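You operate a simulated robot arm through the tools that you are given. There is no shell and no other tool.

You run a simulated robot arm. Do the job below in one go: nothing can be reset, and whatever is moved stays where it is left.

## Task
Run a bath to the blue line from both taps.
Fine: shut the drain with its knob; mix it so that it is not scalding; both taps end off.

It is judged by the outcome, as a careful person would: the job done as asked, and still so three seconds after it is handed in. It fails if anything else is knocked over, pushed out of place, dropped, spilled or broken.

## Robot
A 7-joint arm with a two-finger parallel gripper, fixed in place. Base frame: the origin is on the floor under the middle of its stand, x ahead of it, y to its left, z up. Readings come in mm, degrees, newtons and seconds.
With the tool pointing down near the work surface it reaches from about 100 to 620 mm from the base axis. Its first joint turns from -66.0 to 66.0 degrees. Payload 1.57 kg.
The TCP is the grasp point between the finger pads, 30 mm short of the fingertips. In the tool frame z runs along the fingers and y along their closing line. Largest opening 80 mm; finger width 17, thickness 12; the body of the gripper, 40 by 82 mm, starts 80 mm behind the TCP.
Orientation is that of the tool frame in the base frame, as a unit quaternion [x, y, z, w]. With the fingers straight down and closing along the base's y, the tool's x points along the base's -x, its y along +y and its z along -z.

## Interface
- The arm moves only by the tool servo_tool. Its argument "moves" is a list of rows, each a list of 2 entries, a list of its own where there are three numbers: the shift along the base's x, y, z in mm, then the turn, a rotation vector about the base's x, y, z in degrees. In form: [[[dx, dy, dz], [rx, ry, rz]], ...]. A call has 1 to 20 rows; each row shifts and turns the commanded pose from where the row before left it. "jaw" is the opening in per cent of the stroke, from 0 (shut) to 100 (fully open), set as the call begins (left out, the last holds). A row lasts 0.2 s, in which the tool goes at most 50 mm and 8.6 degrees; a call with a longer step from one row to the next is refused whole, and so is a gripper value outside its range. Where a pose cannot be reached the arm comes as near as it can. A force on the tool above 60 N (or 10 N above the force at the start of the call, whichever is more), or a blocked arm, ends the call early, and 0.2 s more pass. Each finger travels about 72 mm/s and halts on what it meets, pressing with about 29 N; the grip force reading is that of the motor and also rises with nothing between the fingers. The clock runs only during rows and for 0.2 s after the last one: add rows that do not move to give the fingers time. It gives the time, the measured TCP pose, the force on the tool (base axes), the opening and the grip force at its end, in the units of the frame above (readings bear some noise), with the torque about the TCP (base axes, N m) and any sound that the robot's microphone picked up.
- Cameras (640 x 400 px; columns grow to the right, rows downward): "scene" is fixed at [51.4, 443.4, 1403.1]; the picture's right is [-0.73, -0.69, 0.00], its down [-0.52, 0.55, -0.65] and it looks along [0.44, -0.47, -0.76] (base axes); focal length 372 px, centre (320, 200). "wrist" rides on the gripper at [72, -7, -122] in the tool frame; the picture's right is [0.09, 1.00, 0.00], its down [-0.84, 0.08, -0.54] and it looks along [-0.54, 0.05, 0.84] (tool axes); focal length 238 px, centre (320, 200). There is no depth. A picture from a camera that has moved, and an enlarged one, comes with that camera's place and axes in the base frame and with its lens.
- snapshot(camera): a new picture of that camera. It takes no simulated time.
- zoom(camera, box): a new picture of the part [left, top, right, bottom] of that camera's present view, enlarged. It takes no simulated time.
- close_job(): hands the job in; it is judged then, once.

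Nothing tells you positions but the pictures and the camera data. Unless the task says otherwise, let go and move clear before handing in.

The tools are called after "Emit:" as a command line: name --argument value ..., lists and objects as JSON in quotes. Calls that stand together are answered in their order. servo_tool: Moves the arm, as the interface text tells. Its arguments: {"type":"object","properties":{"moves":{"type":"array","items":{"type":"array"}},"jaw":{"type":"number"}},"required":["moves"]} The other tools are called the same way: snapshot (camera) takes a picture; zoom (camera, box) takes an enlarged picture of a part of a camera's view; close_job () hands the job in.

At the start:

```text
time: 0.0
position: [507.1, 121.5, 909.1]
tool_rot: [0.0, 1.0, 0.0, 0.001]
ft_force: [0.2, 0.7, -1.1]
ft_torque: [0.0, 0.01, 0.0]
gripper_width: 80.1
finger_force: 0.0
```

scene: 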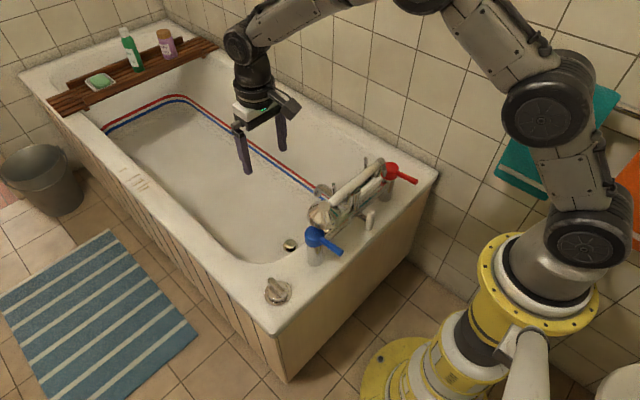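
wrist: 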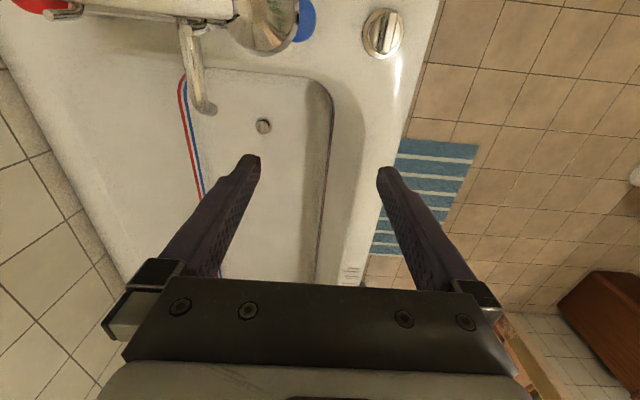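

I see a bathtub with a red (hot) tap and a blue (cold) tap, a drain knob on the near rim corner, and red and blue lines inside the tub. I'll zoom in on the taps, knob and lines before moving.

Emit:
zoom --camera "scene" --box '[240, 140, 440, 320]'

Emit:
zoom --camera "scene" --box '[250, 220, 350, 310]'

Emit:
zoom --camera "scene" --box '[350, 140, 450, 230]'

Emit:
zoom --camera "wrist" --box '[0, 0, 440, 160]'

Emit:
zoom --camera "scene" --box '[90, 80, 340, 220]'

```text
2.22 times, centred on (340, 230) of scene
camera zoom: at [51.4, 443.4, 1403.1], right [-0.73, -0.69, 0.0], down [-0.52, 0.55, -0.65], along [0.44, -0.47, -0.76], focal length 826 px, centre (276, 133)
```

zoom: 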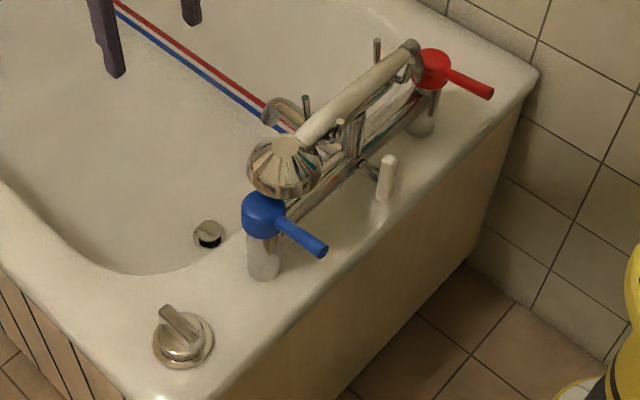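

```text
4.44 times, centred on (300, 265) of scene
camera zoom: at [51.4, 443.4, 1403.1], right [-0.73, -0.69, 0.0], down [-0.52, 0.55, -0.65], along [0.44, -0.47, -0.76], focal length 1652 px, centre (409, -89)
```

zoom: 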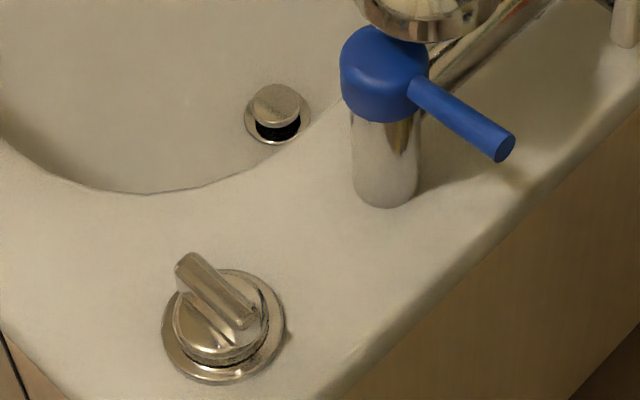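

```text
4.44 times, centred on (400, 185) of scene
camera zoom: at [51.4, 443.4, 1403.1], right [-0.73, -0.69, 0.0], down [-0.52, 0.55, -0.65], along [0.44, -0.47, -0.76], focal length 1652 px, centre (-36, 267)
```

zoom: 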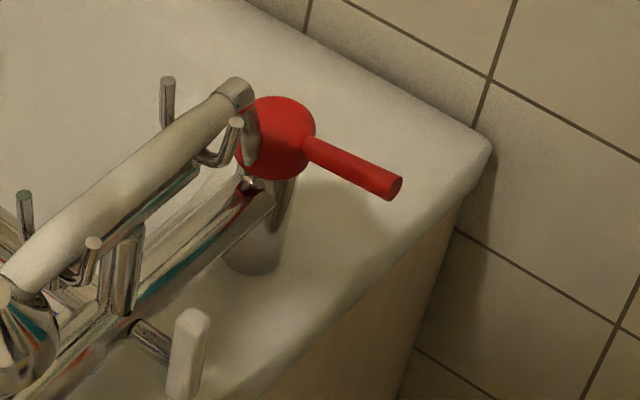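

```text
1.45 times, centred on (220, 80) of wrist
camera zoom: at [435.8, 114.3, 1030.0], right [-0.09, 1.0, 0.0], down [0.84, 0.08, 0.54], along [0.54, 0.05, -0.84], focal length 347 px, centre (466, 374)
```

zoom: 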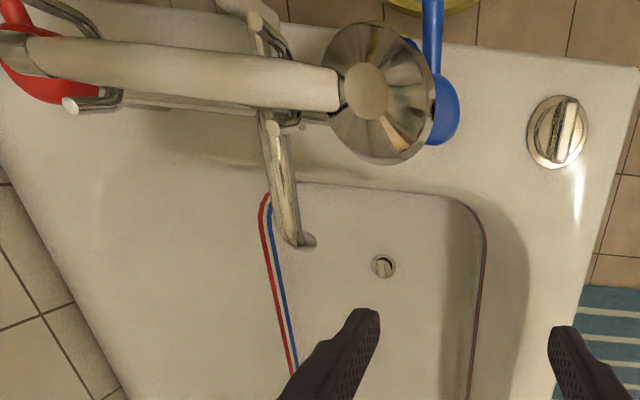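

```text
2.56 times, centred on (215, 150) of scene
camera zoom: at [51.4, 443.4, 1403.1], right [-0.73, -0.69, 0.0], down [-0.52, 0.55, -0.65], along [0.44, -0.47, -0.76], focal length 952 px, centre (589, 328)
```

zoom: 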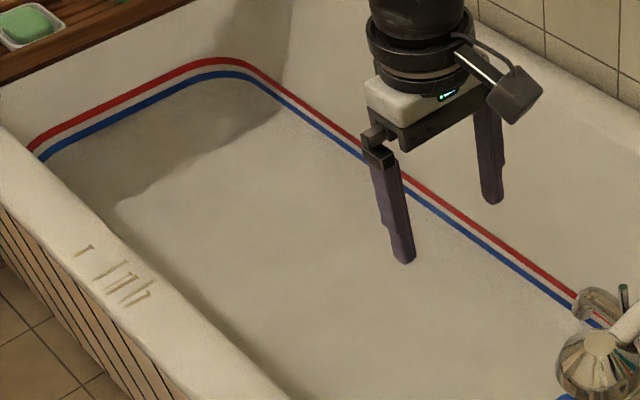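

The drain knob sits at about (410, 210, 600) with its bar along x. The blue tap is at about (404, 87) and the red at about (404, -220), with both levers pointing back towards the robot. I'll move above the knob for a closer look.

Emit:
servo_tool --moves '[[[-16, 15, -30], [0, 0, 0]], [[-16, 15, -30], [0, 0, 0]], [[-16, 15, -30], [0, 0, 0]], [[-16, 15, -30], [0, 0, 0]], [[-16, 15, -30], [0, 0, 0]], [[-17, 13, -30], [0, 0, 0]], [[0, 0, 0], [0, 0, 0]]]' --jaw 60

```text
time: 1.6
position: [412.8, 210.7, 728.7]
tool_rot: [-0.001, 1.0, 0.0, 0.002]
ft_force: [0.5, -0.2, 0.1]
ft_torque: [-0.02, 0.0, 0.0]
gripper_width: 47.9
finger_force: 0.1
```

Emit:
snapshot --camera "wrist"

Emit:
snapshot --camera "scene"

Emit:
zoom --camera "scene" --box '[230, 180, 350, 320]'

```text
taken
camera wrist: at [341.2, 203.0, 850.0], right [-0.09, 1.0, 0.0], down [0.84, 0.08, 0.54], along [0.54, 0.05, -0.84], focal length 238 px, centre (320, 200)
```

wrist: 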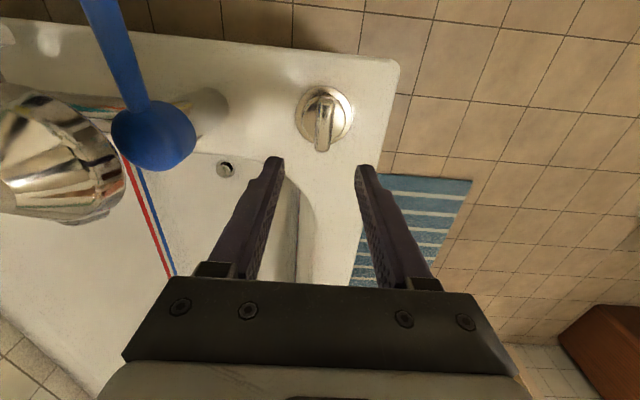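

```text
taken
```

scene: 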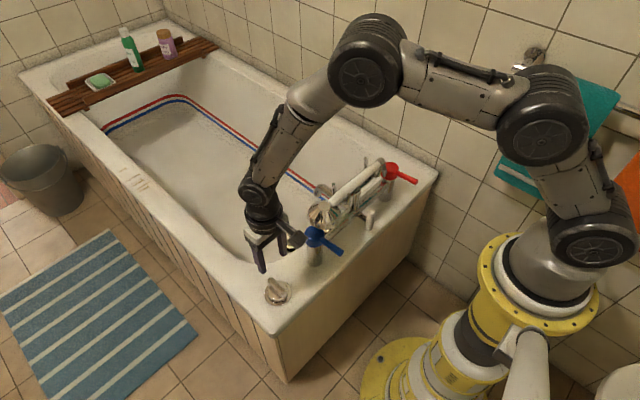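

```text
2.86 times, centred on (290, 250) of scene
camera zoom: at [51.4, 443.4, 1403.1], right [-0.73, -0.69, 0.0], down [-0.52, 0.55, -0.65], along [0.44, -0.47, -0.76], focal length 1062 px, centre (406, 57)
```

zoom: 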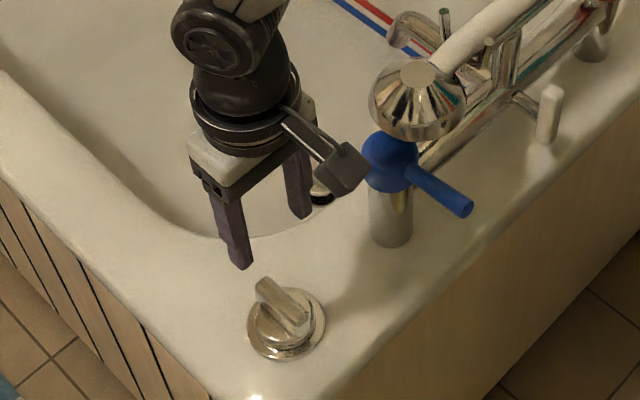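

The knob centre works out to about (405, 212), with its bar along x about 55 mm long. I'll zoom in to check its shape and the plug.

Emit:
zoom --camera "wrist" --box '[270, 70, 380, 180]'

Emit:
zoom --camera "wrist" --box '[200, 140, 260, 190]'

Emit:
zoom --camera "wrist" --box '[0, 0, 250, 230]'

Emit:
zoom --camera "scene" --box '[250, 260, 310, 310]'

```text
3.64 times, centred on (325, 125) of wrist
camera zoom: at [341.2, 203.0, 850.0], right [-0.09, 1.0, 0.0], down [0.84, 0.08, 0.54], along [0.54, 0.05, -0.84], focal length 867 px, centre (302, 473)
```

zoom: 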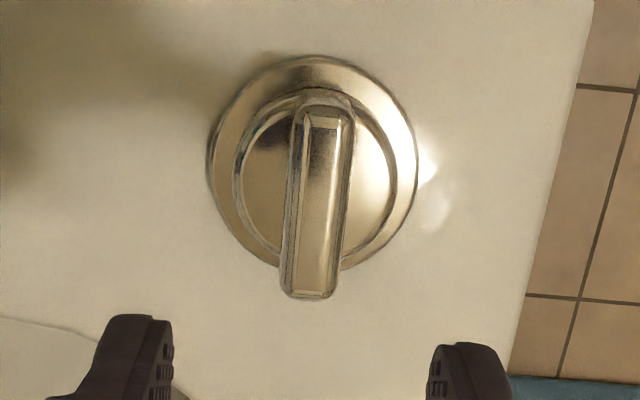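

```text
8.00 times, centred on (230, 165) of wrist
camera zoom: at [341.2, 203.0, 850.0], right [-0.09, 1.0, 0.0], down [0.84, 0.08, 0.54], along [0.54, 0.05, -0.84], focal length 1907 px, centre (1040, 480)
```

zoom: 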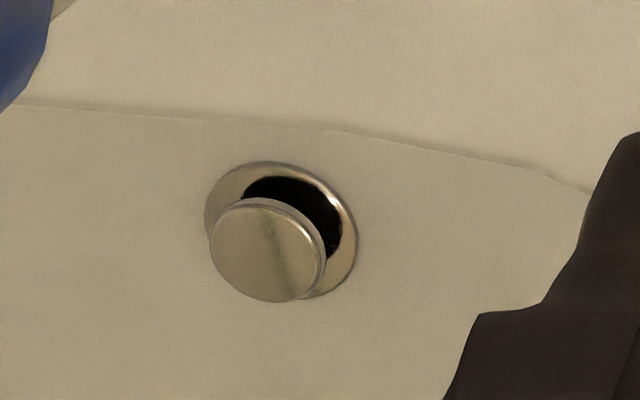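

```text
1.74 times, centred on (125, 115) of wrist
camera zoom: at [341.2, 203.0, 850.0], right [-0.09, 1.0, 0.0], down [0.84, 0.08, 0.54], along [0.54, 0.05, -0.84], focal length 414 px, centre (659, 348)
```

zoom: 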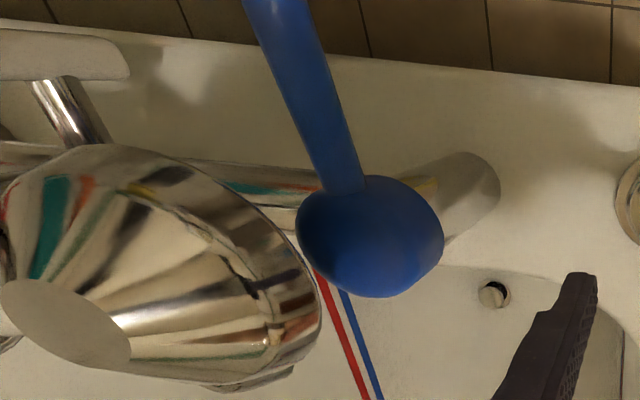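

```text
8.00 times, centred on (280, 285) of scene
camera zoom: at [51.4, 443.4, 1403.1], right [-0.73, -0.69, 0.0], down [-0.52, 0.55, -0.65], along [0.44, -0.47, -0.76], focal length 2974 px, centre (640, -480)
```

zoom: 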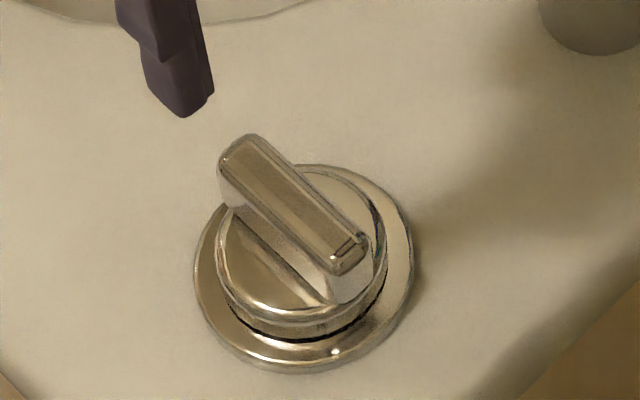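

The bar top is at about z = 622 and the plug is up, so the drain is open. I'll come down over the bar and grip it.

Emit:
servo_tool --moves '[[[-8.5, 1.8, 0], [0, 0, 0]], [[0, 0, -30], [0, 0, 0]], [[0, 0, -30], [0, 0, 0]], [[0, 0, -20], [0, 0, 0]], [[0, 0, -10], [0, 0, 0]], [[0, 0, 0], [0, 0, 0]]]'

Emit:
zoom --camera "scene" --box '[230, 220, 330, 310]'

Emit:
snapshot --camera "wrist"

```text
time: 3.0
position: [403.1, 211.0, 638.5]
tool_rot: [0.0, 1.0, 0.001, 0.001]
ft_force: [0.1, -0.4, 0.3]
ft_torque: [0.03, 0.01, -0.02]
gripper_width: 48.1
finger_force: 0.0
```

```text
4.44 times, centred on (280, 265) of scene
camera zoom: at [51.4, 443.4, 1403.1], right [-0.73, -0.69, 0.0], down [-0.52, 0.55, -0.65], along [0.44, -0.47, -0.76], focal length 1652 px, centre (498, -89)
```

zoom: 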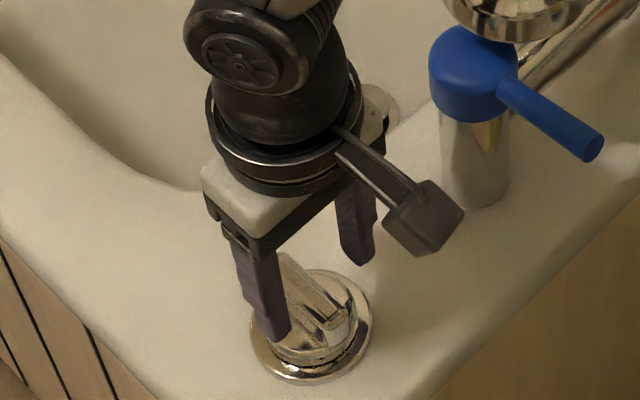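

```text
taken
camera wrist: at [331.6, 203.9, 759.5], right [-0.09, 1.0, 0.0], down [0.84, 0.08, 0.54], along [0.54, 0.05, -0.84], focal length 238 px, centre (320, 200)
```

wrist: 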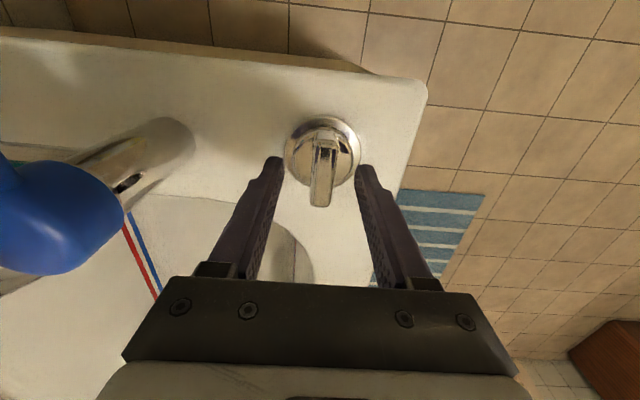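

The bar is centred between the fingers. I'll lower slightly and close the jaw on it.

Emit:
servo_tool --moves '[[[0, 0, -3], [0, 0, 0]], [[0, 0, 0], [0, 0, 0]], [[0, 0, 0], [0, 0, 0]], [[0, 0, 0], [0, 0, 0]]]' --jaw 0

```text
time: 4.0
position: [402.2, 213.8, 635.5]
tool_rot: [-0.001, 1.0, 0.001, 0.002]
ft_force: [-8.6, 32.3, 0.9]
ft_torque: [0.96, 0.34, -0.07]
gripper_width: 17.8
finger_force: 32.4
```

The bar is gripped at 17.8 mm, with a sideways load that means the bar sits a little further to +y. I'll shift +y slightly to relieve it.

Emit:
servo_tool --moves '[[[0, 1.5, 0], [0, 0, 0]], [[0, 0, 0], [0, 0, 0]]]'

```text
time: 4.6
position: [404.0, 213.6, 635.8]
tool_rot: [-0.001, 1.0, 0.001, 0.001]
ft_force: [-7.1, 22.9, 10.5]
ft_torque: [0.63, -0.43, -0.06]
gripper_width: 17.9
finger_force: 32.6
```

The sideways load has dropped but isn't gone, so I'll shift a bit more and then try a small clockwise turn.

Emit:
servo_tool --moves '[[[0, 1.5, 0], [0, 0, 0]], [[0, 0, 0], [0, 0, 0]]]'

Emit:
servo_tool --moves '[[[0, 0, 0], [0, 0, -5]], [[0, 0, 0], [0, 0, -5]], [[0, 0, 0], [0, 0, 0]]]'

```text
time: 5.2
position: [404.4, 214.2, 636.9]
tool_rot: [0.0, 1.0, 0.0, 0.002]
ft_force: [-1.2, 9.8, 16.3]
ft_torque: [0.3, -0.34, 0.07]
gripper_width: 17.7
finger_force: 32.6
```

```text
time: 6.0
position: [403.4, 215.9, 636.0]
tool_rot: [0.088, 0.996, 0.001, 0.001]
ft_force: [1.5, 18.4, 10.0]
ft_torque: [0.58, 0.33, 0.15]
gripper_width: 18.0
finger_force: 32.6
```

The tool has turned 10° with little torque. I'll check whether the knob turned with it.

Emit:
zoom --camera "scene" --box '[230, 220, 330, 310]'

Emit:
snapshot --camera "wrist"

```text
4.44 times, centred on (280, 265) of scene
camera zoom: at [51.4, 443.7, 1403.0], right [-0.73, -0.69, 0.0], down [-0.52, 0.55, -0.65], along [0.44, -0.47, -0.76], focal length 1652 px, centre (498, -89)
```

zoom: 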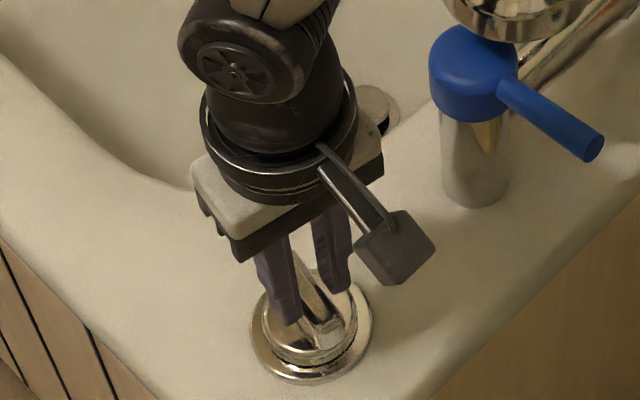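

```text
taken
camera wrist: at [331.4, 220.5, 757.2], right [0.08, 1.0, 0.0], down [0.84, -0.07, 0.55], along [0.54, -0.04, -0.84], focal length 238 px, centre (320, 200)
```

wrist: 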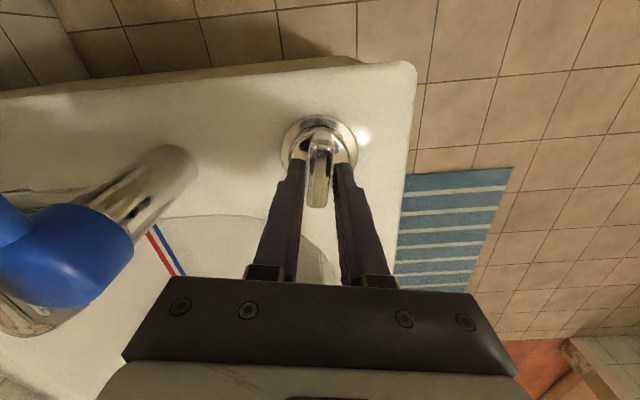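

The bar is turning with the fingers, so clockwise is free. I'll continue.

Emit:
servo_tool --moves '[[[0, 0, 0], [0, 0, -8]], [[0, 0, 0], [0, 0, -8]], [[0, 0, 0], [0, 0, -8]], [[0, 0, 0], [0, 0, 0]]]'

Emit:
zoom --camera "scene" --box '[230, 220, 330, 310]'

Emit:
snapshot --camera "wrist"

```text
time: 7.0
position: [404.1, 217.7, 635.7]
tool_rot: [0.292, 0.956, 0.003, 0.005]
ft_force: [2.7, 39.2, -5.0]
ft_torque: [1.26, 0.18, 0.19]
gripper_width: 18.0
finger_force: 32.3
```

```text
4.44 times, centred on (280, 265) of scene
camera zoom: at [51.5, 444.1, 1402.9], right [-0.73, -0.69, 0.0], down [-0.52, 0.55, -0.65], along [0.44, -0.47, -0.76], focal length 1652 px, centre (498, -89)
```

zoom: 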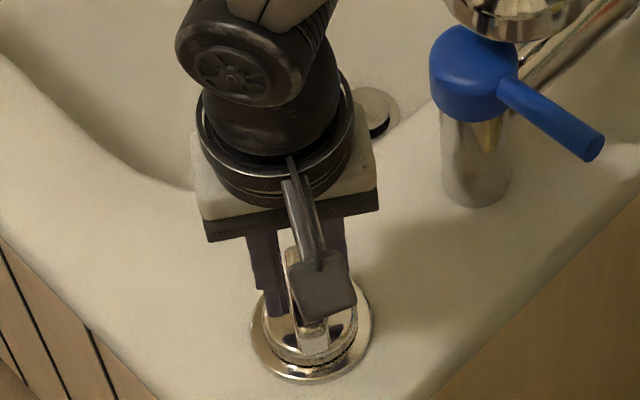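

```text
taken
camera wrist: at [340.3, 251.4, 757.0], right [0.48, 0.88, 0.01], down [0.73, -0.41, 0.55], along [0.48, -0.26, -0.84], focal length 238 px, centre (320, 200)
```

wrist: 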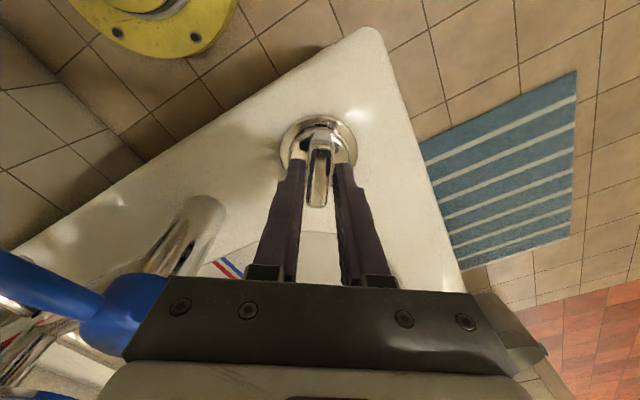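

The plug is coming down as the knob turns clockwise, but the side force in +y is growing. I'll shift +y to follow the knob centre and then continue.

Emit:
servo_tool --moves '[[[1, 3, 0], [0, 0, 0]], [[0, 0, 0], [0, 0, 0]]]'

Emit:
servo_tool --moves '[[[0, 0, 0], [0, 0, -8]], [[0, 0, 0], [0, 0, -8]], [[0, 0, 0], [0, 0, 0]]]'

Emit:
zoom --camera "scene" --box '[230, 220, 330, 310]'

```text
time: 7.6
position: [406.5, 218.3, 635.4]
tool_rot: [0.292, 0.956, 0.001, 0.002]
ft_force: [3.1, 22.7, 4.6]
ft_torque: [0.29, -0.61, 0.22]
gripper_width: 18.0
finger_force: 32.8
```

```text
time: 8.4
position: [406.7, 219.1, 635.3]
tool_rot: [0.423, 0.906, 0.002, 0.004]
ft_force: [7.1, 27.4, -3.8]
ft_torque: [0.39, -0.53, 0.12]
gripper_width: 17.9
finger_force: 32.3
```

```text
4.44 times, centred on (280, 265) of scene
camera zoom: at [51.6, 443.9, 1402.9], right [-0.73, -0.69, 0.0], down [-0.52, 0.55, -0.65], along [0.44, -0.47, -0.76], focal length 1652 px, centre (498, -89)
```

zoom: 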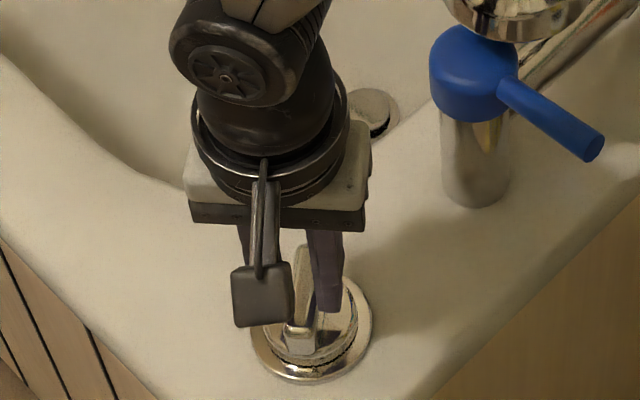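

The knob is at 50° and the plug keeps dropping. I'll keep turning towards 90°.

Emit:
servo_tool --moves '[[[1, 2, 0], [0, 0, -7]], [[0, 0, 0], [0, 0, -7]], [[0, 0, 0], [0, 0, -7]], [[0, 0, 0], [0, 0, 0]]]'

Emit:
zoom --camera "scene" --box '[230, 220, 330, 310]'

```text
time: 9.4
position: [409.0, 219.7, 635.6]
tool_rot: [0.582, 0.813, 0.005, 0.003]
ft_force: [23.3, 3.9, -8.1]
ft_torque: [-0.58, -0.83, 0.13]
gripper_width: 17.6
finger_force: 32.3
```

```text
4.44 times, centred on (280, 265) of scene
camera zoom: at [51.9, 443.6, 1403.0], right [-0.73, -0.69, 0.0], down [-0.52, 0.55, -0.65], along [0.44, -0.47, -0.76], focal length 1652 px, centre (498, -89)
```

zoom: 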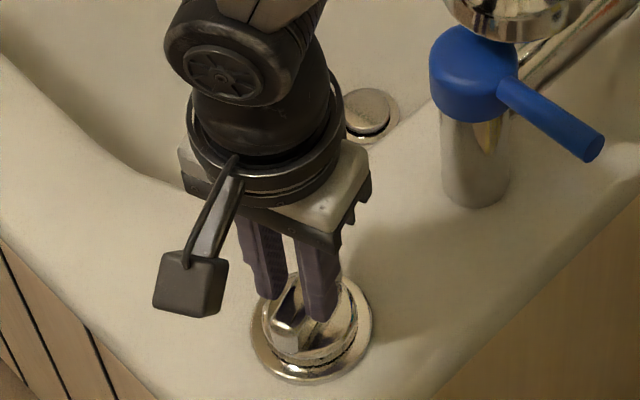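

It's at 71° now with the torque still low, so I'll continue to about 92°.

Emit:
servo_tool --moves '[[[2, 0, 0], [0, 0, -7]], [[0, 0, 0], [0, 0, -7]], [[0, 0, 0], [0, 0, -5]], [[0, 0, 0], [0, 0, 0]]]'

Emit:
zoom --camera "scene" --box '[230, 220, 330, 310]'

Emit:
snapshot --camera "wrist"

```text
time: 10.4
position: [410.4, 219.6, 635.6]
tool_rot: [0.707, 0.707, 0.007, 0.002]
ft_force: [30.6, -0.4, -16.2]
ft_torque: [-0.21, -0.76, 0.41]
gripper_width: 17.7
finger_force: 32.4
```

```text
4.44 times, centred on (280, 265) of scene
camera zoom: at [52.2, 443.5, 1403.0], right [-0.73, -0.69, 0.0], down [-0.52, 0.55, -0.65], along [0.44, -0.47, -0.76], focal length 1652 px, centre (498, -89)
```

zoom: 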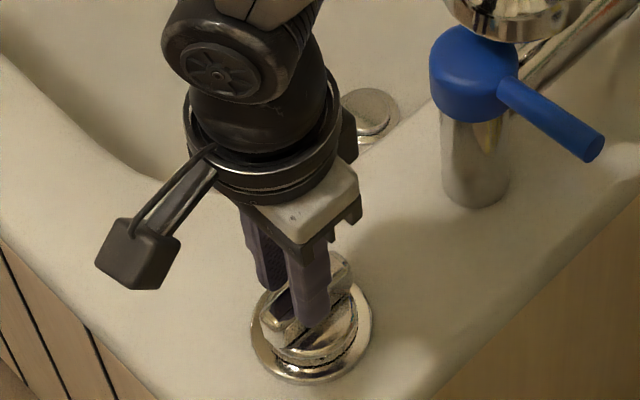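

```text
taken
camera wrist: at [402.7, 291.5, 758.0], right [1.0, 0.09, 0.01], down [0.07, -0.84, 0.54], along [0.06, -0.54, -0.84], focal length 238 px, centre (320, 200)
```

wrist: 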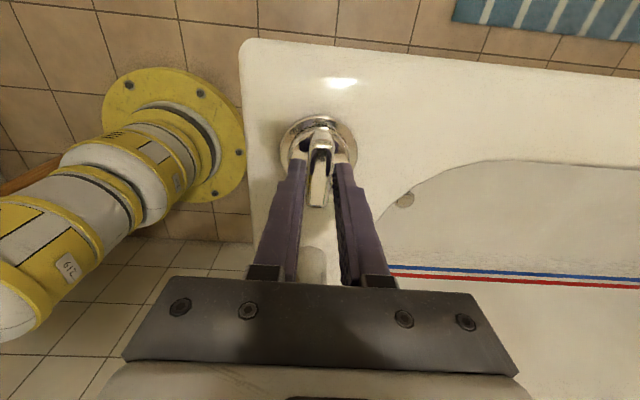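

The tool is at 90° and torque is rising slightly. I'll nudge a few degrees more to feel for the stop and then look at the plug.

Emit:
servo_tool --moves '[[[1, 0, 0], [0, 0, -4]], [[0, 0, 0], [0, 0, 0]]]'

Emit:
zoom --camera "scene" --box '[270, 225, 310, 260]'

Emit:
zoom --camera "wrist" --box '[280, 90, 430, 220]'

```text
time: 11.0
position: [410.5, 221.2, 636.9]
tool_rot: [0.731, 0.682, 0.006, 0.002]
ft_force: [23.4, 4.7, -11.3]
ft_torque: [0.24, -0.64, 0.69]
gripper_width: 18.8
finger_force: 32.7
```

```text
11.43 times, centred on (290, 242) of scene
camera zoom: at [52.0, 443.6, 1403.0], right [-0.73, -0.69, 0.0], down [-0.52, 0.55, -0.65], along [0.44, -0.47, -0.76], focal length 4249 px, centre (663, -286)
```

zoom: 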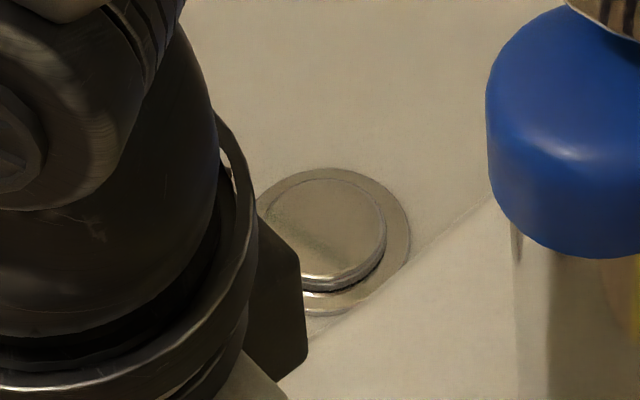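

```text
3.08 times, centred on (355, 155) of wrist
camera zoom: at [407.9, 292.4, 758.2], right [1.0, 0.02, 0.01], down [0.01, -0.84, 0.54], along [0.02, -0.54, -0.84], focal length 733 px, centre (212, 338)
```

zoom: 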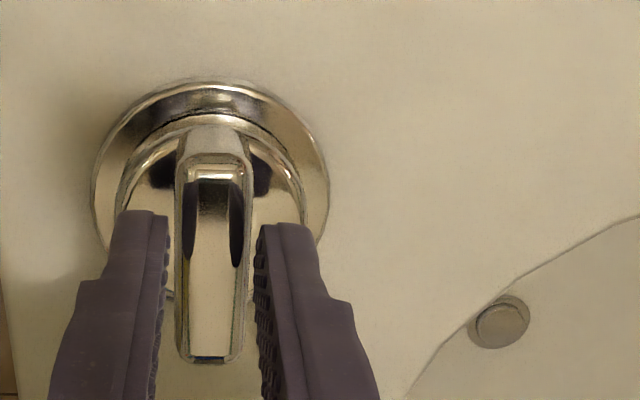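

The torque has risen to 0.69 and the grip is widening, so the knob is at its stop near 90° and the plug looks seated. I'll ease off the load, release and lift clear to inspect.

Emit:
servo_tool --moves '[[[0, 0, 0], [0, 0, 2]], [[0, 0, 0], [0, 0, 2]]]'

Emit:
servo_tool --moves '[[[0, 0, 0], [0, 0, 0]], [[0, 0, 0], [0, 0, 0]], [[0, 0, 20], [0, 0, 0]], [[0, 0, 40], [0, 0, 0]], [[0, 0, 40], [0, 0, 0]], [[0, 0, 0], [0, 0, 0]]]' --jaw 60

Emit:
zoom --camera "scene" --box '[240, 220, 320, 310]'

Emit:
snapshot --camera "wrist"

```text
time: 11.6
position: [410.7, 221.6, 636.7]
tool_rot: [0.707, 0.707, 0.005, 0.001]
ft_force: [24.2, 2.8, -11.0]
ft_torque: [0.29, -0.55, 0.27]
gripper_width: 17.8
finger_force: 32.5
```

```text
time: 13.0
position: [405.2, 220.1, 735.0]
tool_rot: [0.707, 0.707, 0.0, 0.001]
ft_force: [0.2, -0.9, -1.3]
ft_torque: [-0.02, 0.01, 0.02]
gripper_width: 48.1
finger_force: 0.0
```

```text
4.44 times, centred on (280, 265) of scene
camera zoom: at [51.4, 443.4, 1403.1], right [-0.73, -0.69, 0.0], down [-0.52, 0.55, -0.65], along [0.44, -0.47, -0.76], focal length 1652 px, centre (498, -89)
```

zoom: 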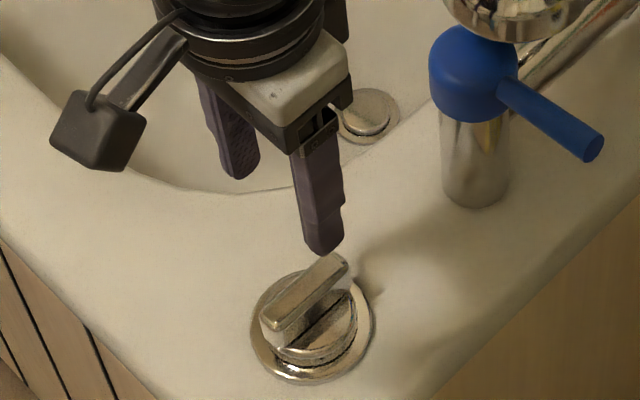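

```text
taken
camera wrist: at [399.7, 291.6, 857.1], right [1.0, 0.09, 0.0], down [0.08, -0.84, 0.54], along [0.05, -0.54, -0.84], focal length 238 px, centre (320, 200)
```

wrist: 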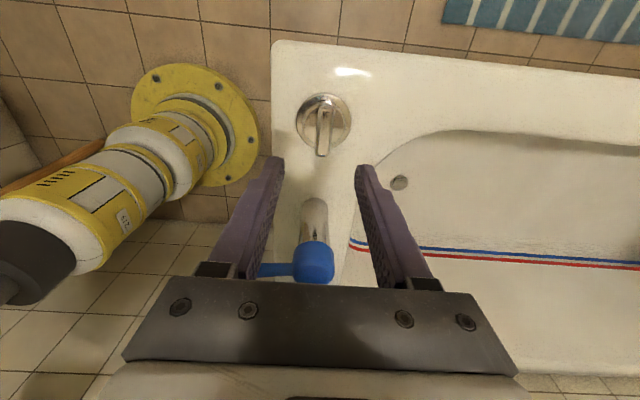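

The bar is now along y. I'll check the plug up close.

Emit:
zoom --camera "wrist" --box '[380, 165, 420, 200]'

Emit:
zoom --camera "scene" --box '[270, 225, 310, 260]'

Emit:
zoom --camera "wrist" --box '[290, 80, 360, 170]'

```text
11.43 times, centred on (400, 182) of wrist
camera zoom: at [399.7, 291.6, 857.1], right [1.0, 0.09, 0.0], down [0.08, -0.84, 0.54], along [0.05, -0.54, -0.84], focal length 2724 px, centre (-594, 400)
```

zoom: 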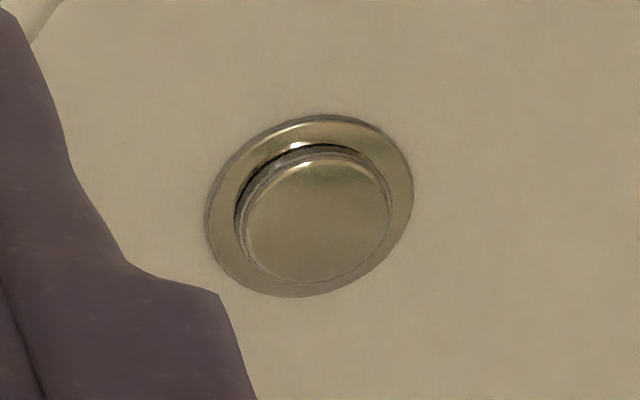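

```text
11.43 times, centred on (290, 242) of scene
camera zoom: at [51.4, 443.4, 1403.1], right [-0.73, -0.69, 0.0], down [-0.52, 0.55, -0.65], along [0.44, -0.47, -0.76], focal length 4249 px, centre (663, -286)
```

zoom: 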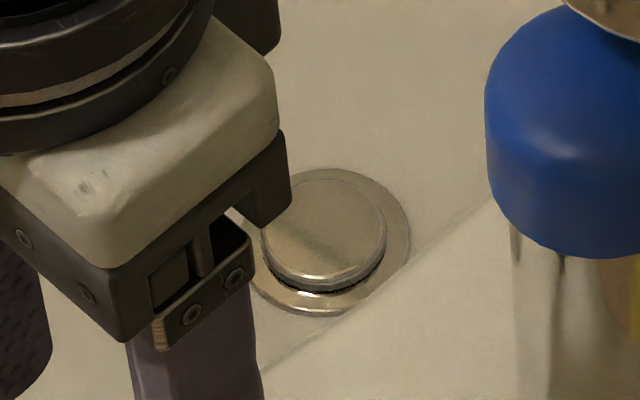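

```text
4.44 times, centred on (325, 125) of wrist
camera zoom: at [399.7, 291.6, 857.1], right [1.0, 0.09, 0.0], down [0.08, -0.84, 0.54], along [0.05, -0.54, -0.84], focal length 1059 px, centre (298, 533)
```

zoom: 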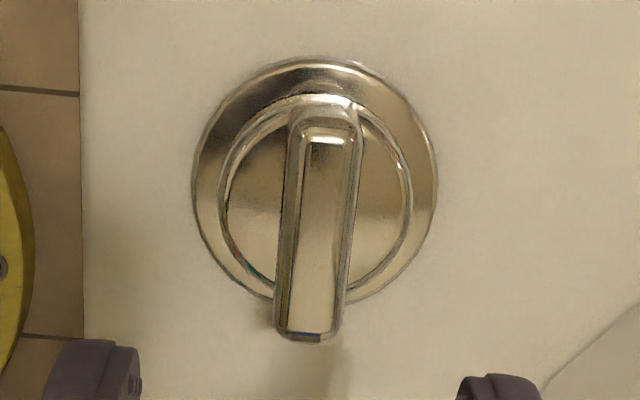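

The plug still shows a thin gap, slightly wider than before I eased back. I'll re-grip the bar nearer its centre, at about (411, 213), and turn it firmly against its closed stop.

Emit:
servo_tool --moves '[[[5, -6, 0], [0, 0, 0]], [[0, 0, -40], [0, 0, 0]], [[0, 0, -40], [0, 0, 0]], [[0, 0, -20], [0, 0, 0]], [[0, 0, 0], [0, 0, 0]]]'

Emit:
servo_tool --moves '[[[0, 0, 0], [0, 0, 0]], [[0, 0, 0], [0, 0, 0]], [[0, 0, 0], [0, 0, 0]]]' --jaw 0

```text
time: 14.2
position: [410.3, 212.3, 637.4]
tool_rot: [0.707, 0.707, 0.0, 0.0]
ft_force: [1.0, -0.9, -0.4]
ft_torque: [-0.01, 0.0, -0.01]
gripper_width: 48.1
finger_force: 0.0
```

```text
time: 15.0
position: [410.6, 213.0, 638.6]
tool_rot: [0.707, 0.707, 0.001, 0.001]
ft_force: [7.1, -0.4, -6.1]
ft_torque: [0.15, -0.22, -0.02]
gripper_width: 17.7
finger_force: 32.7
```

This is a well-centred grip with low load. I'll turn clockwise in small steps.

Emit:
servo_tool --moves '[[[0.5, 0, 0], [0, 0, -4]], [[0, 0, 0], [0, 0, 0]]]'

Emit:
servo_tool --moves '[[[0, 0, 0], [0, 0, -4]], [[0, 0, 0], [0, 0, 0]]]'

Emit:
zoom --camera "wrist" --box '[280, 90, 430, 220]'

Emit:
zoom --camera "scene" --box '[270, 225, 310, 260]'

```text
time: 15.6
position: [410.4, 214.1, 637.9]
tool_rot: [0.731, 0.683, 0.0, 0.001]
ft_force: [1.1, 2.2, 3.5]
ft_torque: [-0.46, -0.03, 0.82]
gripper_width: 19.0
finger_force: 32.9
```

```text
time: 16.2
position: [411.6, 211.9, 635.7]
tool_rot: [0.755, 0.656, -0.001, -0.001]
ft_force: [-7.9, 0.5, 19.8]
ft_torque: [-0.3, 0.24, 0.79]
gripper_width: 19.9
finger_force: 34.0
```

```text
3.08 times, centred on (355, 155) of wrist
camera zoom: at [414.9, 284.8, 758.7], right [1.0, -0.05, 0.0], down [-0.04, -0.84, 0.54], along [-0.03, -0.54, -0.84], focal length 733 px, centre (212, 338)
```

zoom: 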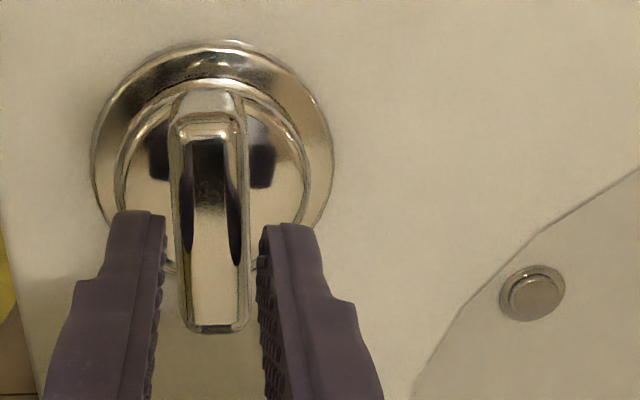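

```text
11.43 times, centred on (290, 242) of scene
camera zoom: at [51.1, 443.3, 1403.1], right [-0.73, -0.69, 0.0], down [-0.52, 0.55, -0.65], along [0.44, -0.47, -0.76], focal length 4249 px, centre (663, -286)
```

zoom: 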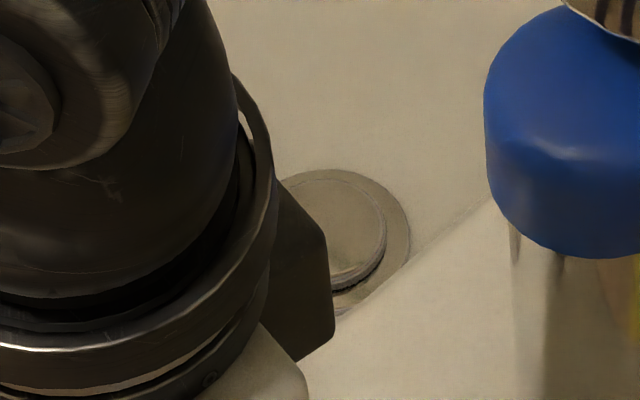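

Past 90° the bar stays put while the fingers get pried open, so the knob is against its closed stop. I'll back the tool off to be roughly aligned, release and lift.

Emit:
servo_tool --moves '[[[0, 0, 0], [0, 0, 3]], [[0, 0, 0], [0, 0, 3]]]'

Emit:
servo_tool --moves '[[[0, 0, 0], [0, 0, 0]], [[0, 0, 0], [0, 0, 0]], [[0, 0, 20], [0, 0, 0]], [[0, 0, 40], [0, 0, 0]], [[0, 0, 50], [0, 0, 0]], [[0, 0, 40], [0, 0, 0]], [[0, 0, 0], [0, 0, 0]]]' --jaw 60

Emit:
zoom --camera "scene" --box '[250, 220, 330, 310]'

Emit:
snapshot --camera "wrist"

```text
time: 16.8
position: [410.4, 213.0, 636.3]
tool_rot: [0.719, 0.695, -0.002, 0.0]
ft_force: [-8.6, 2.5, 14.4]
ft_torque: [0.3, 0.24, 0.4]
gripper_width: 18.2
finger_force: 33.1
```

```text
time: 18.4
position: [411.6, 212.4, 786.1]
tool_rot: [0.719, 0.695, -0.002, 0.0]
ft_force: [-0.6, 0.2, 0.1]
ft_torque: [0.01, 0.01, 0.02]
gripper_width: 48.1
finger_force: 0.2
```

```text
4.44 times, centred on (290, 265) of scene
camera zoom: at [51.4, 443.4, 1403.1], right [-0.73, -0.69, 0.0], down [-0.52, 0.55, -0.65], along [0.44, -0.47, -0.76], focal length 1652 px, centre (453, -89)
```

zoom: 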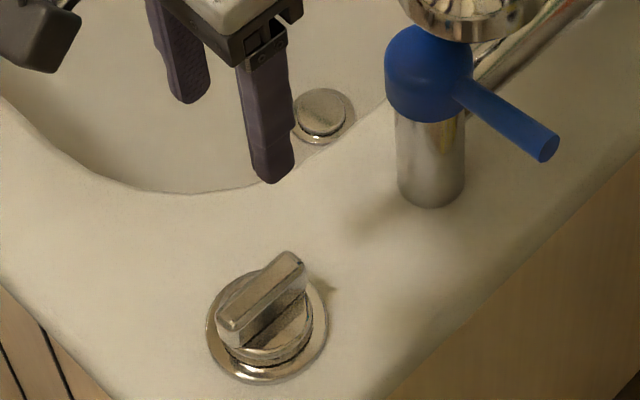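

```text
taken
camera wrist: at [407.5, 284.2, 907.9], right [1.0, 0.06, 0.0], down [0.05, -0.84, 0.54], along [0.03, -0.54, -0.84], focal length 238 px, centre (320, 200)
```

wrist: 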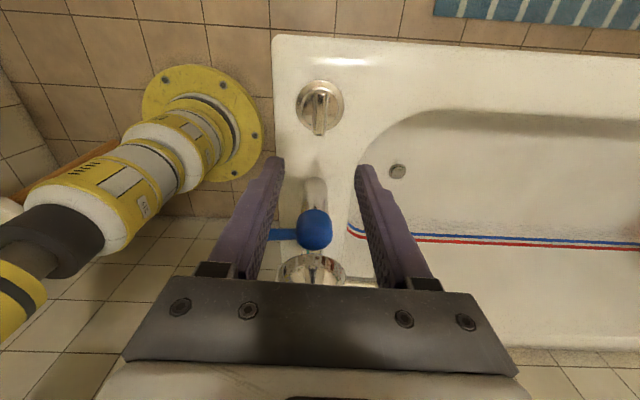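

The drain is shut. I'll turn the tool back to its straight orientation, rise, and move above the blue tap to study its lever.

Emit:
servo_tool --moves '[[[0, 0, 30], [0, 0, 7.6]], [[0, 0, 30], [0, 0, 7.7]], [[0, 0, 20], [0, 0, 7.7]], [[0, -14, 0], [0, 0, 7.7]], [[0, -14, 0], [0, 0, 7.7]], [[0, -14, 0], [0, 0, 7.6]], [[0, -14, 0], [0, 0, 7.7]], [[0, -14, 0], [0, 0, 7.7]], [[0, -14, 0], [0, 0, 7.7]], [[0, -14, 0], [0, 0, 7.7]], [[0, -14, 0], [0, 0, 7.6]], [[0, -14, 0], [0, 0, 7.6]], [[0, 0, 0], [0, 0, 0]]]'

Emit:
snapshot --camera "wrist"

Emit:
snapshot --camera "scene"

```text
time: 21.2
position: [413.2, 88.1, 865.2]
tool_rot: [-0.001, 1.0, 0.0, 0.001]
ft_force: [0.0, 0.7, -0.5]
ft_torque: [-0.03, 0.01, -0.02]
gripper_width: 48.1
finger_force: 0.0
```

```text
taken
camera wrist: at [341.5, 79.7, 987.2], right [-0.09, 1.0, 0.0], down [0.84, 0.08, 0.54], along [0.54, 0.05, -0.84], focal length 238 px, centre (320, 200)
```

wrist: 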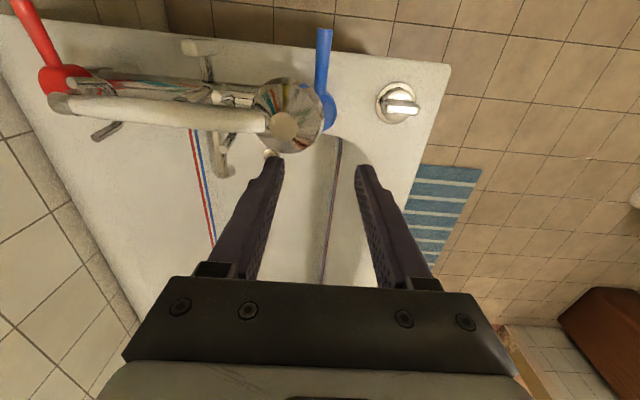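

```text
taken
```

scene: 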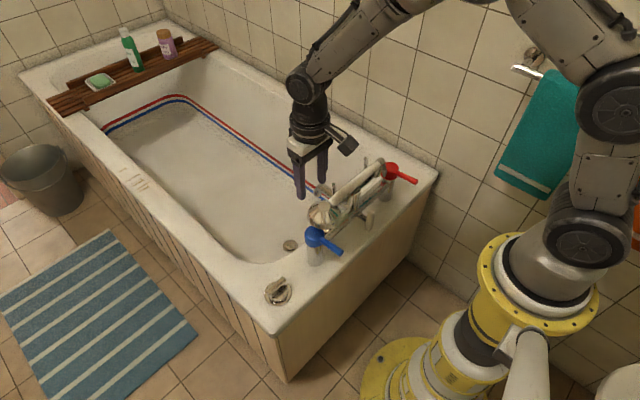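

Emit:
zoom --camera "wrist" --box '[240, 10, 380, 170]'

Emit:
zoom --camera "scene" --box '[280, 190, 360, 270]'

Emit:
zoom --camera "wrist" --box '[0, 0, 260, 180]'

```text
2.50 times, centred on (310, 90) of wrist
camera zoom: at [341.5, 79.7, 987.2], right [-0.09, 1.0, 0.0], down [0.84, 0.08, 0.54], along [0.54, 0.05, -0.84], focal length 596 px, centre (345, 475)
```

zoom: 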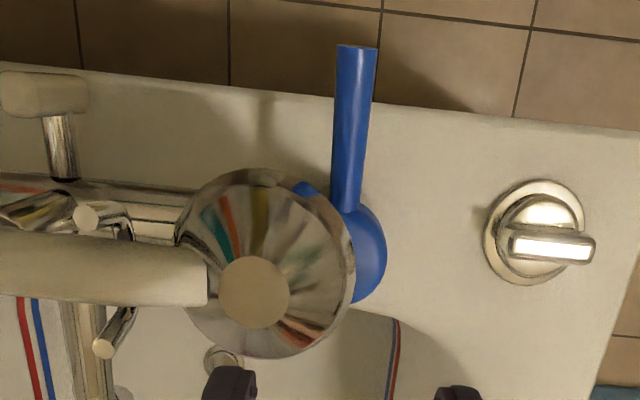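

```text
5.00 times, centred on (320, 230) of scene
camera zoom: at [51.5, 443.4, 1403.1], right [-0.73, -0.69, 0.0], down [-0.52, 0.55, -0.65], along [0.44, -0.47, -0.76], focal length 1859 px, centre (320, 50)
```

zoom: 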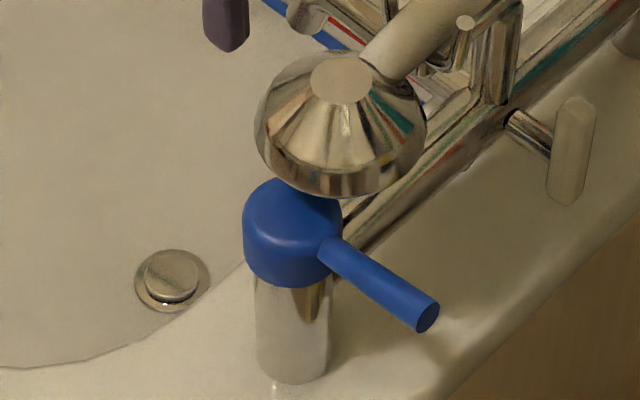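

```text
2.22 times, centred on (130, 90) of wrist
camera zoom: at [341.5, 79.7, 987.2], right [-0.09, 1.0, 0.0], down [0.84, 0.08, 0.54], along [0.54, 0.05, -0.84], focal length 530 px, centre (742, 444)
```

zoom: 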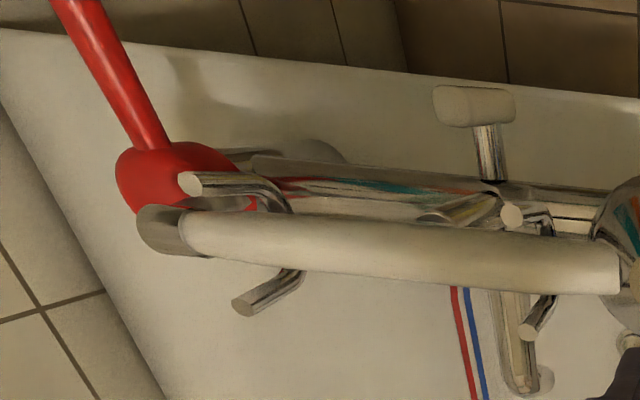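

The blue lever runs from its cap at about (410, 86) to a tip near (327, 83), at z around 680–690. I'll position over it with open fingers straddling it, stopping above first to verify.

Emit:
servo_tool --moves '[[[-17, -1, 0], [0, 0, 0]], [[-17, -1, 0], [0, 0, 0]], [[-17, -1, 0], [0, 0, 0]], [[-17, -1, 0], [0, 0, 0]], [[0, 0, -40], [0, 0, 0]], [[0, 0, -40], [0, 0, 0]], [[0, 0, -40], [0, 0, 0]], [[0, 0, 0], [0, 0, 0]]]'

Emit:
snapshot --camera "wrist"

Emit:
zoom --camera "scene" --box '[280, 180, 380, 280]'

```text
time: 23.0
position: [342.7, 81.6, 748.8]
tool_rot: [0.0, 1.0, 0.0, 0.001]
ft_force: [-0.1, 0.3, -0.1]
ft_torque: [0.01, 0.0, 0.02]
gripper_width: 48.2
finger_force: 0.0
```

```text
taken
camera wrist: at [271.2, 74.9, 869.3], right [-0.09, 1.0, 0.0], down [0.84, 0.08, 0.54], along [0.54, 0.05, -0.84], focal length 238 px, centre (320, 200)
```

wrist: 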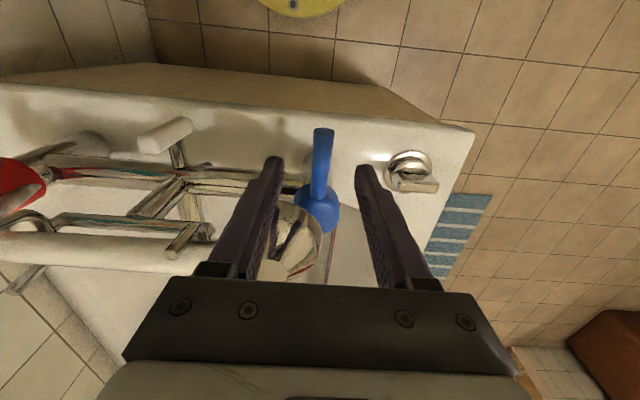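

```text
4.00 times, centred on (330, 230) of scene
camera zoom: at [51.4, 443.4, 1403.1], right [-0.73, -0.69, 0.0], down [-0.52, 0.55, -0.65], along [0.44, -0.47, -0.76], focal length 1487 px, centre (280, 80)
```

zoom: 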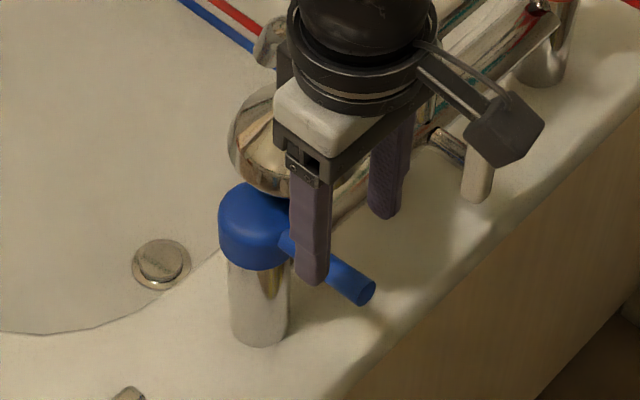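

The lever sits centred between the fingers at y ≈ 83. I'll descend so the fingers straddle it, then close.

Emit:
servo_tool --moves '[[[0, 1.5, -30], [0, 0, 0]], [[0, 0, -24], [0, 0, 0]], [[0, 0, 0], [0, 0, 0]]]'

Emit:
snapshot --camera "wrist"

Emit:
zoom --camera "scene" --box '[280, 180, 380, 280]'

```text
time: 23.8
position: [343.9, 84.1, 692.0]
tool_rot: [0.0, 1.0, 0.0, 0.001]
ft_force: [-0.4, 0.6, -0.1]
ft_torque: [0.01, -0.01, 0.0]
gripper_width: 48.2
finger_force: 0.1
```

```text
taken
camera wrist: at [271.8, 76.9, 813.7], right [-0.09, 1.0, 0.0], down [0.84, 0.08, 0.54], along [0.54, 0.05, -0.84], focal length 238 px, centre (320, 200)
```

wrist: 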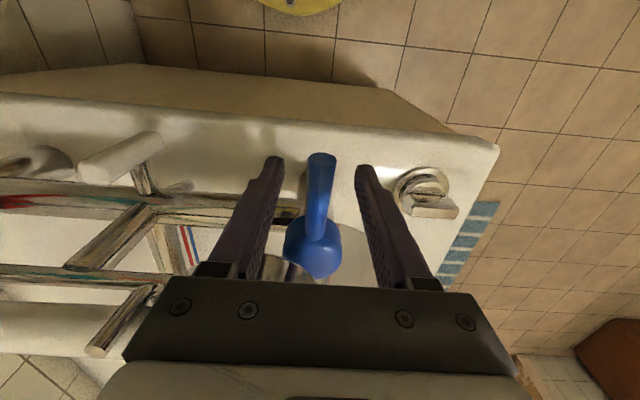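

```text
4.00 times, centred on (330, 230) of scene
camera zoom: at [51.4, 443.4, 1403.1], right [-0.73, -0.69, 0.0], down [-0.52, 0.55, -0.65], along [0.44, -0.47, -0.76], focal length 1487 px, centre (280, 80)
```

zoom: 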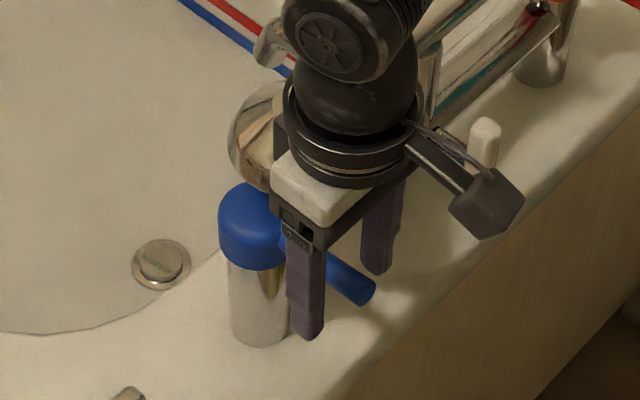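

The fingers straddle the lever cleanly, so I'll close on it.

Emit:
servo_tool --moves '[[[0, 0, 0], [0, 0, 0]], [[0, 0, 0], [0, 0, 0]], [[0, 0, 0], [0, 0, 0]]]' --jaw 0

Emit:
snapshot --camera "wrist"

```text
time: 24.6
position: [342.8, 84.3, 692.9]
tool_rot: [0.0, 1.0, 0.0, 0.001]
ft_force: [0.7, 0.4, -3.6]
ft_torque: [0.0, -0.1, 0.0]
gripper_width: 15.5
finger_force: 31.3
```

```text
taken
camera wrist: at [271.8, 76.8, 813.9], right [-0.09, 1.0, 0.0], down [0.84, 0.08, 0.54], along [0.54, 0.05, -0.84], focal length 238 px, centre (320, 200)
```

wrist: 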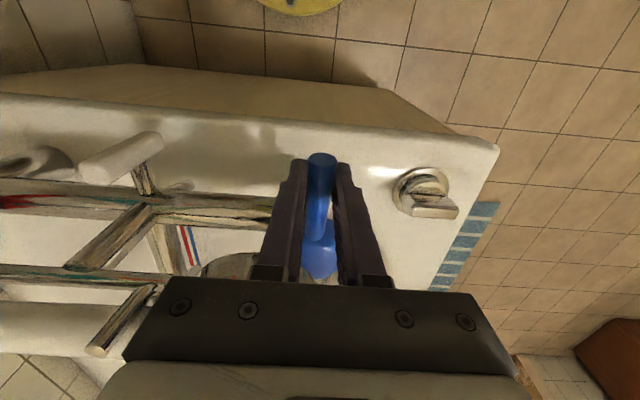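

The lever is gripped centrally. I'll try a small outward turn (clockwise from above, towards +y) and watch the forces.

Emit:
servo_tool --moves '[[[0.1, 3, 0], [0, 0, -2.5]], [[0.2, 3, 0], [0, 0, -2.5]], [[0, 0, 0], [0, 0, 0]]]'

Emit:
snapshot --camera "scene"

```text
time: 25.4
position: [343.8, 90.4, 691.5]
tool_rot: [0.044, 0.999, 0.0, 0.0]
ft_force: [-4.4, -5.0, 11.4]
ft_torque: [-0.04, 0.42, -0.27]
gripper_width: 15.2
finger_force: 30.9
```

```text
taken
```

scene: 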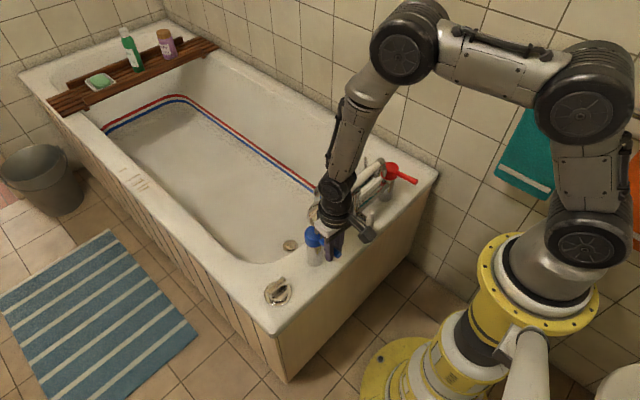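

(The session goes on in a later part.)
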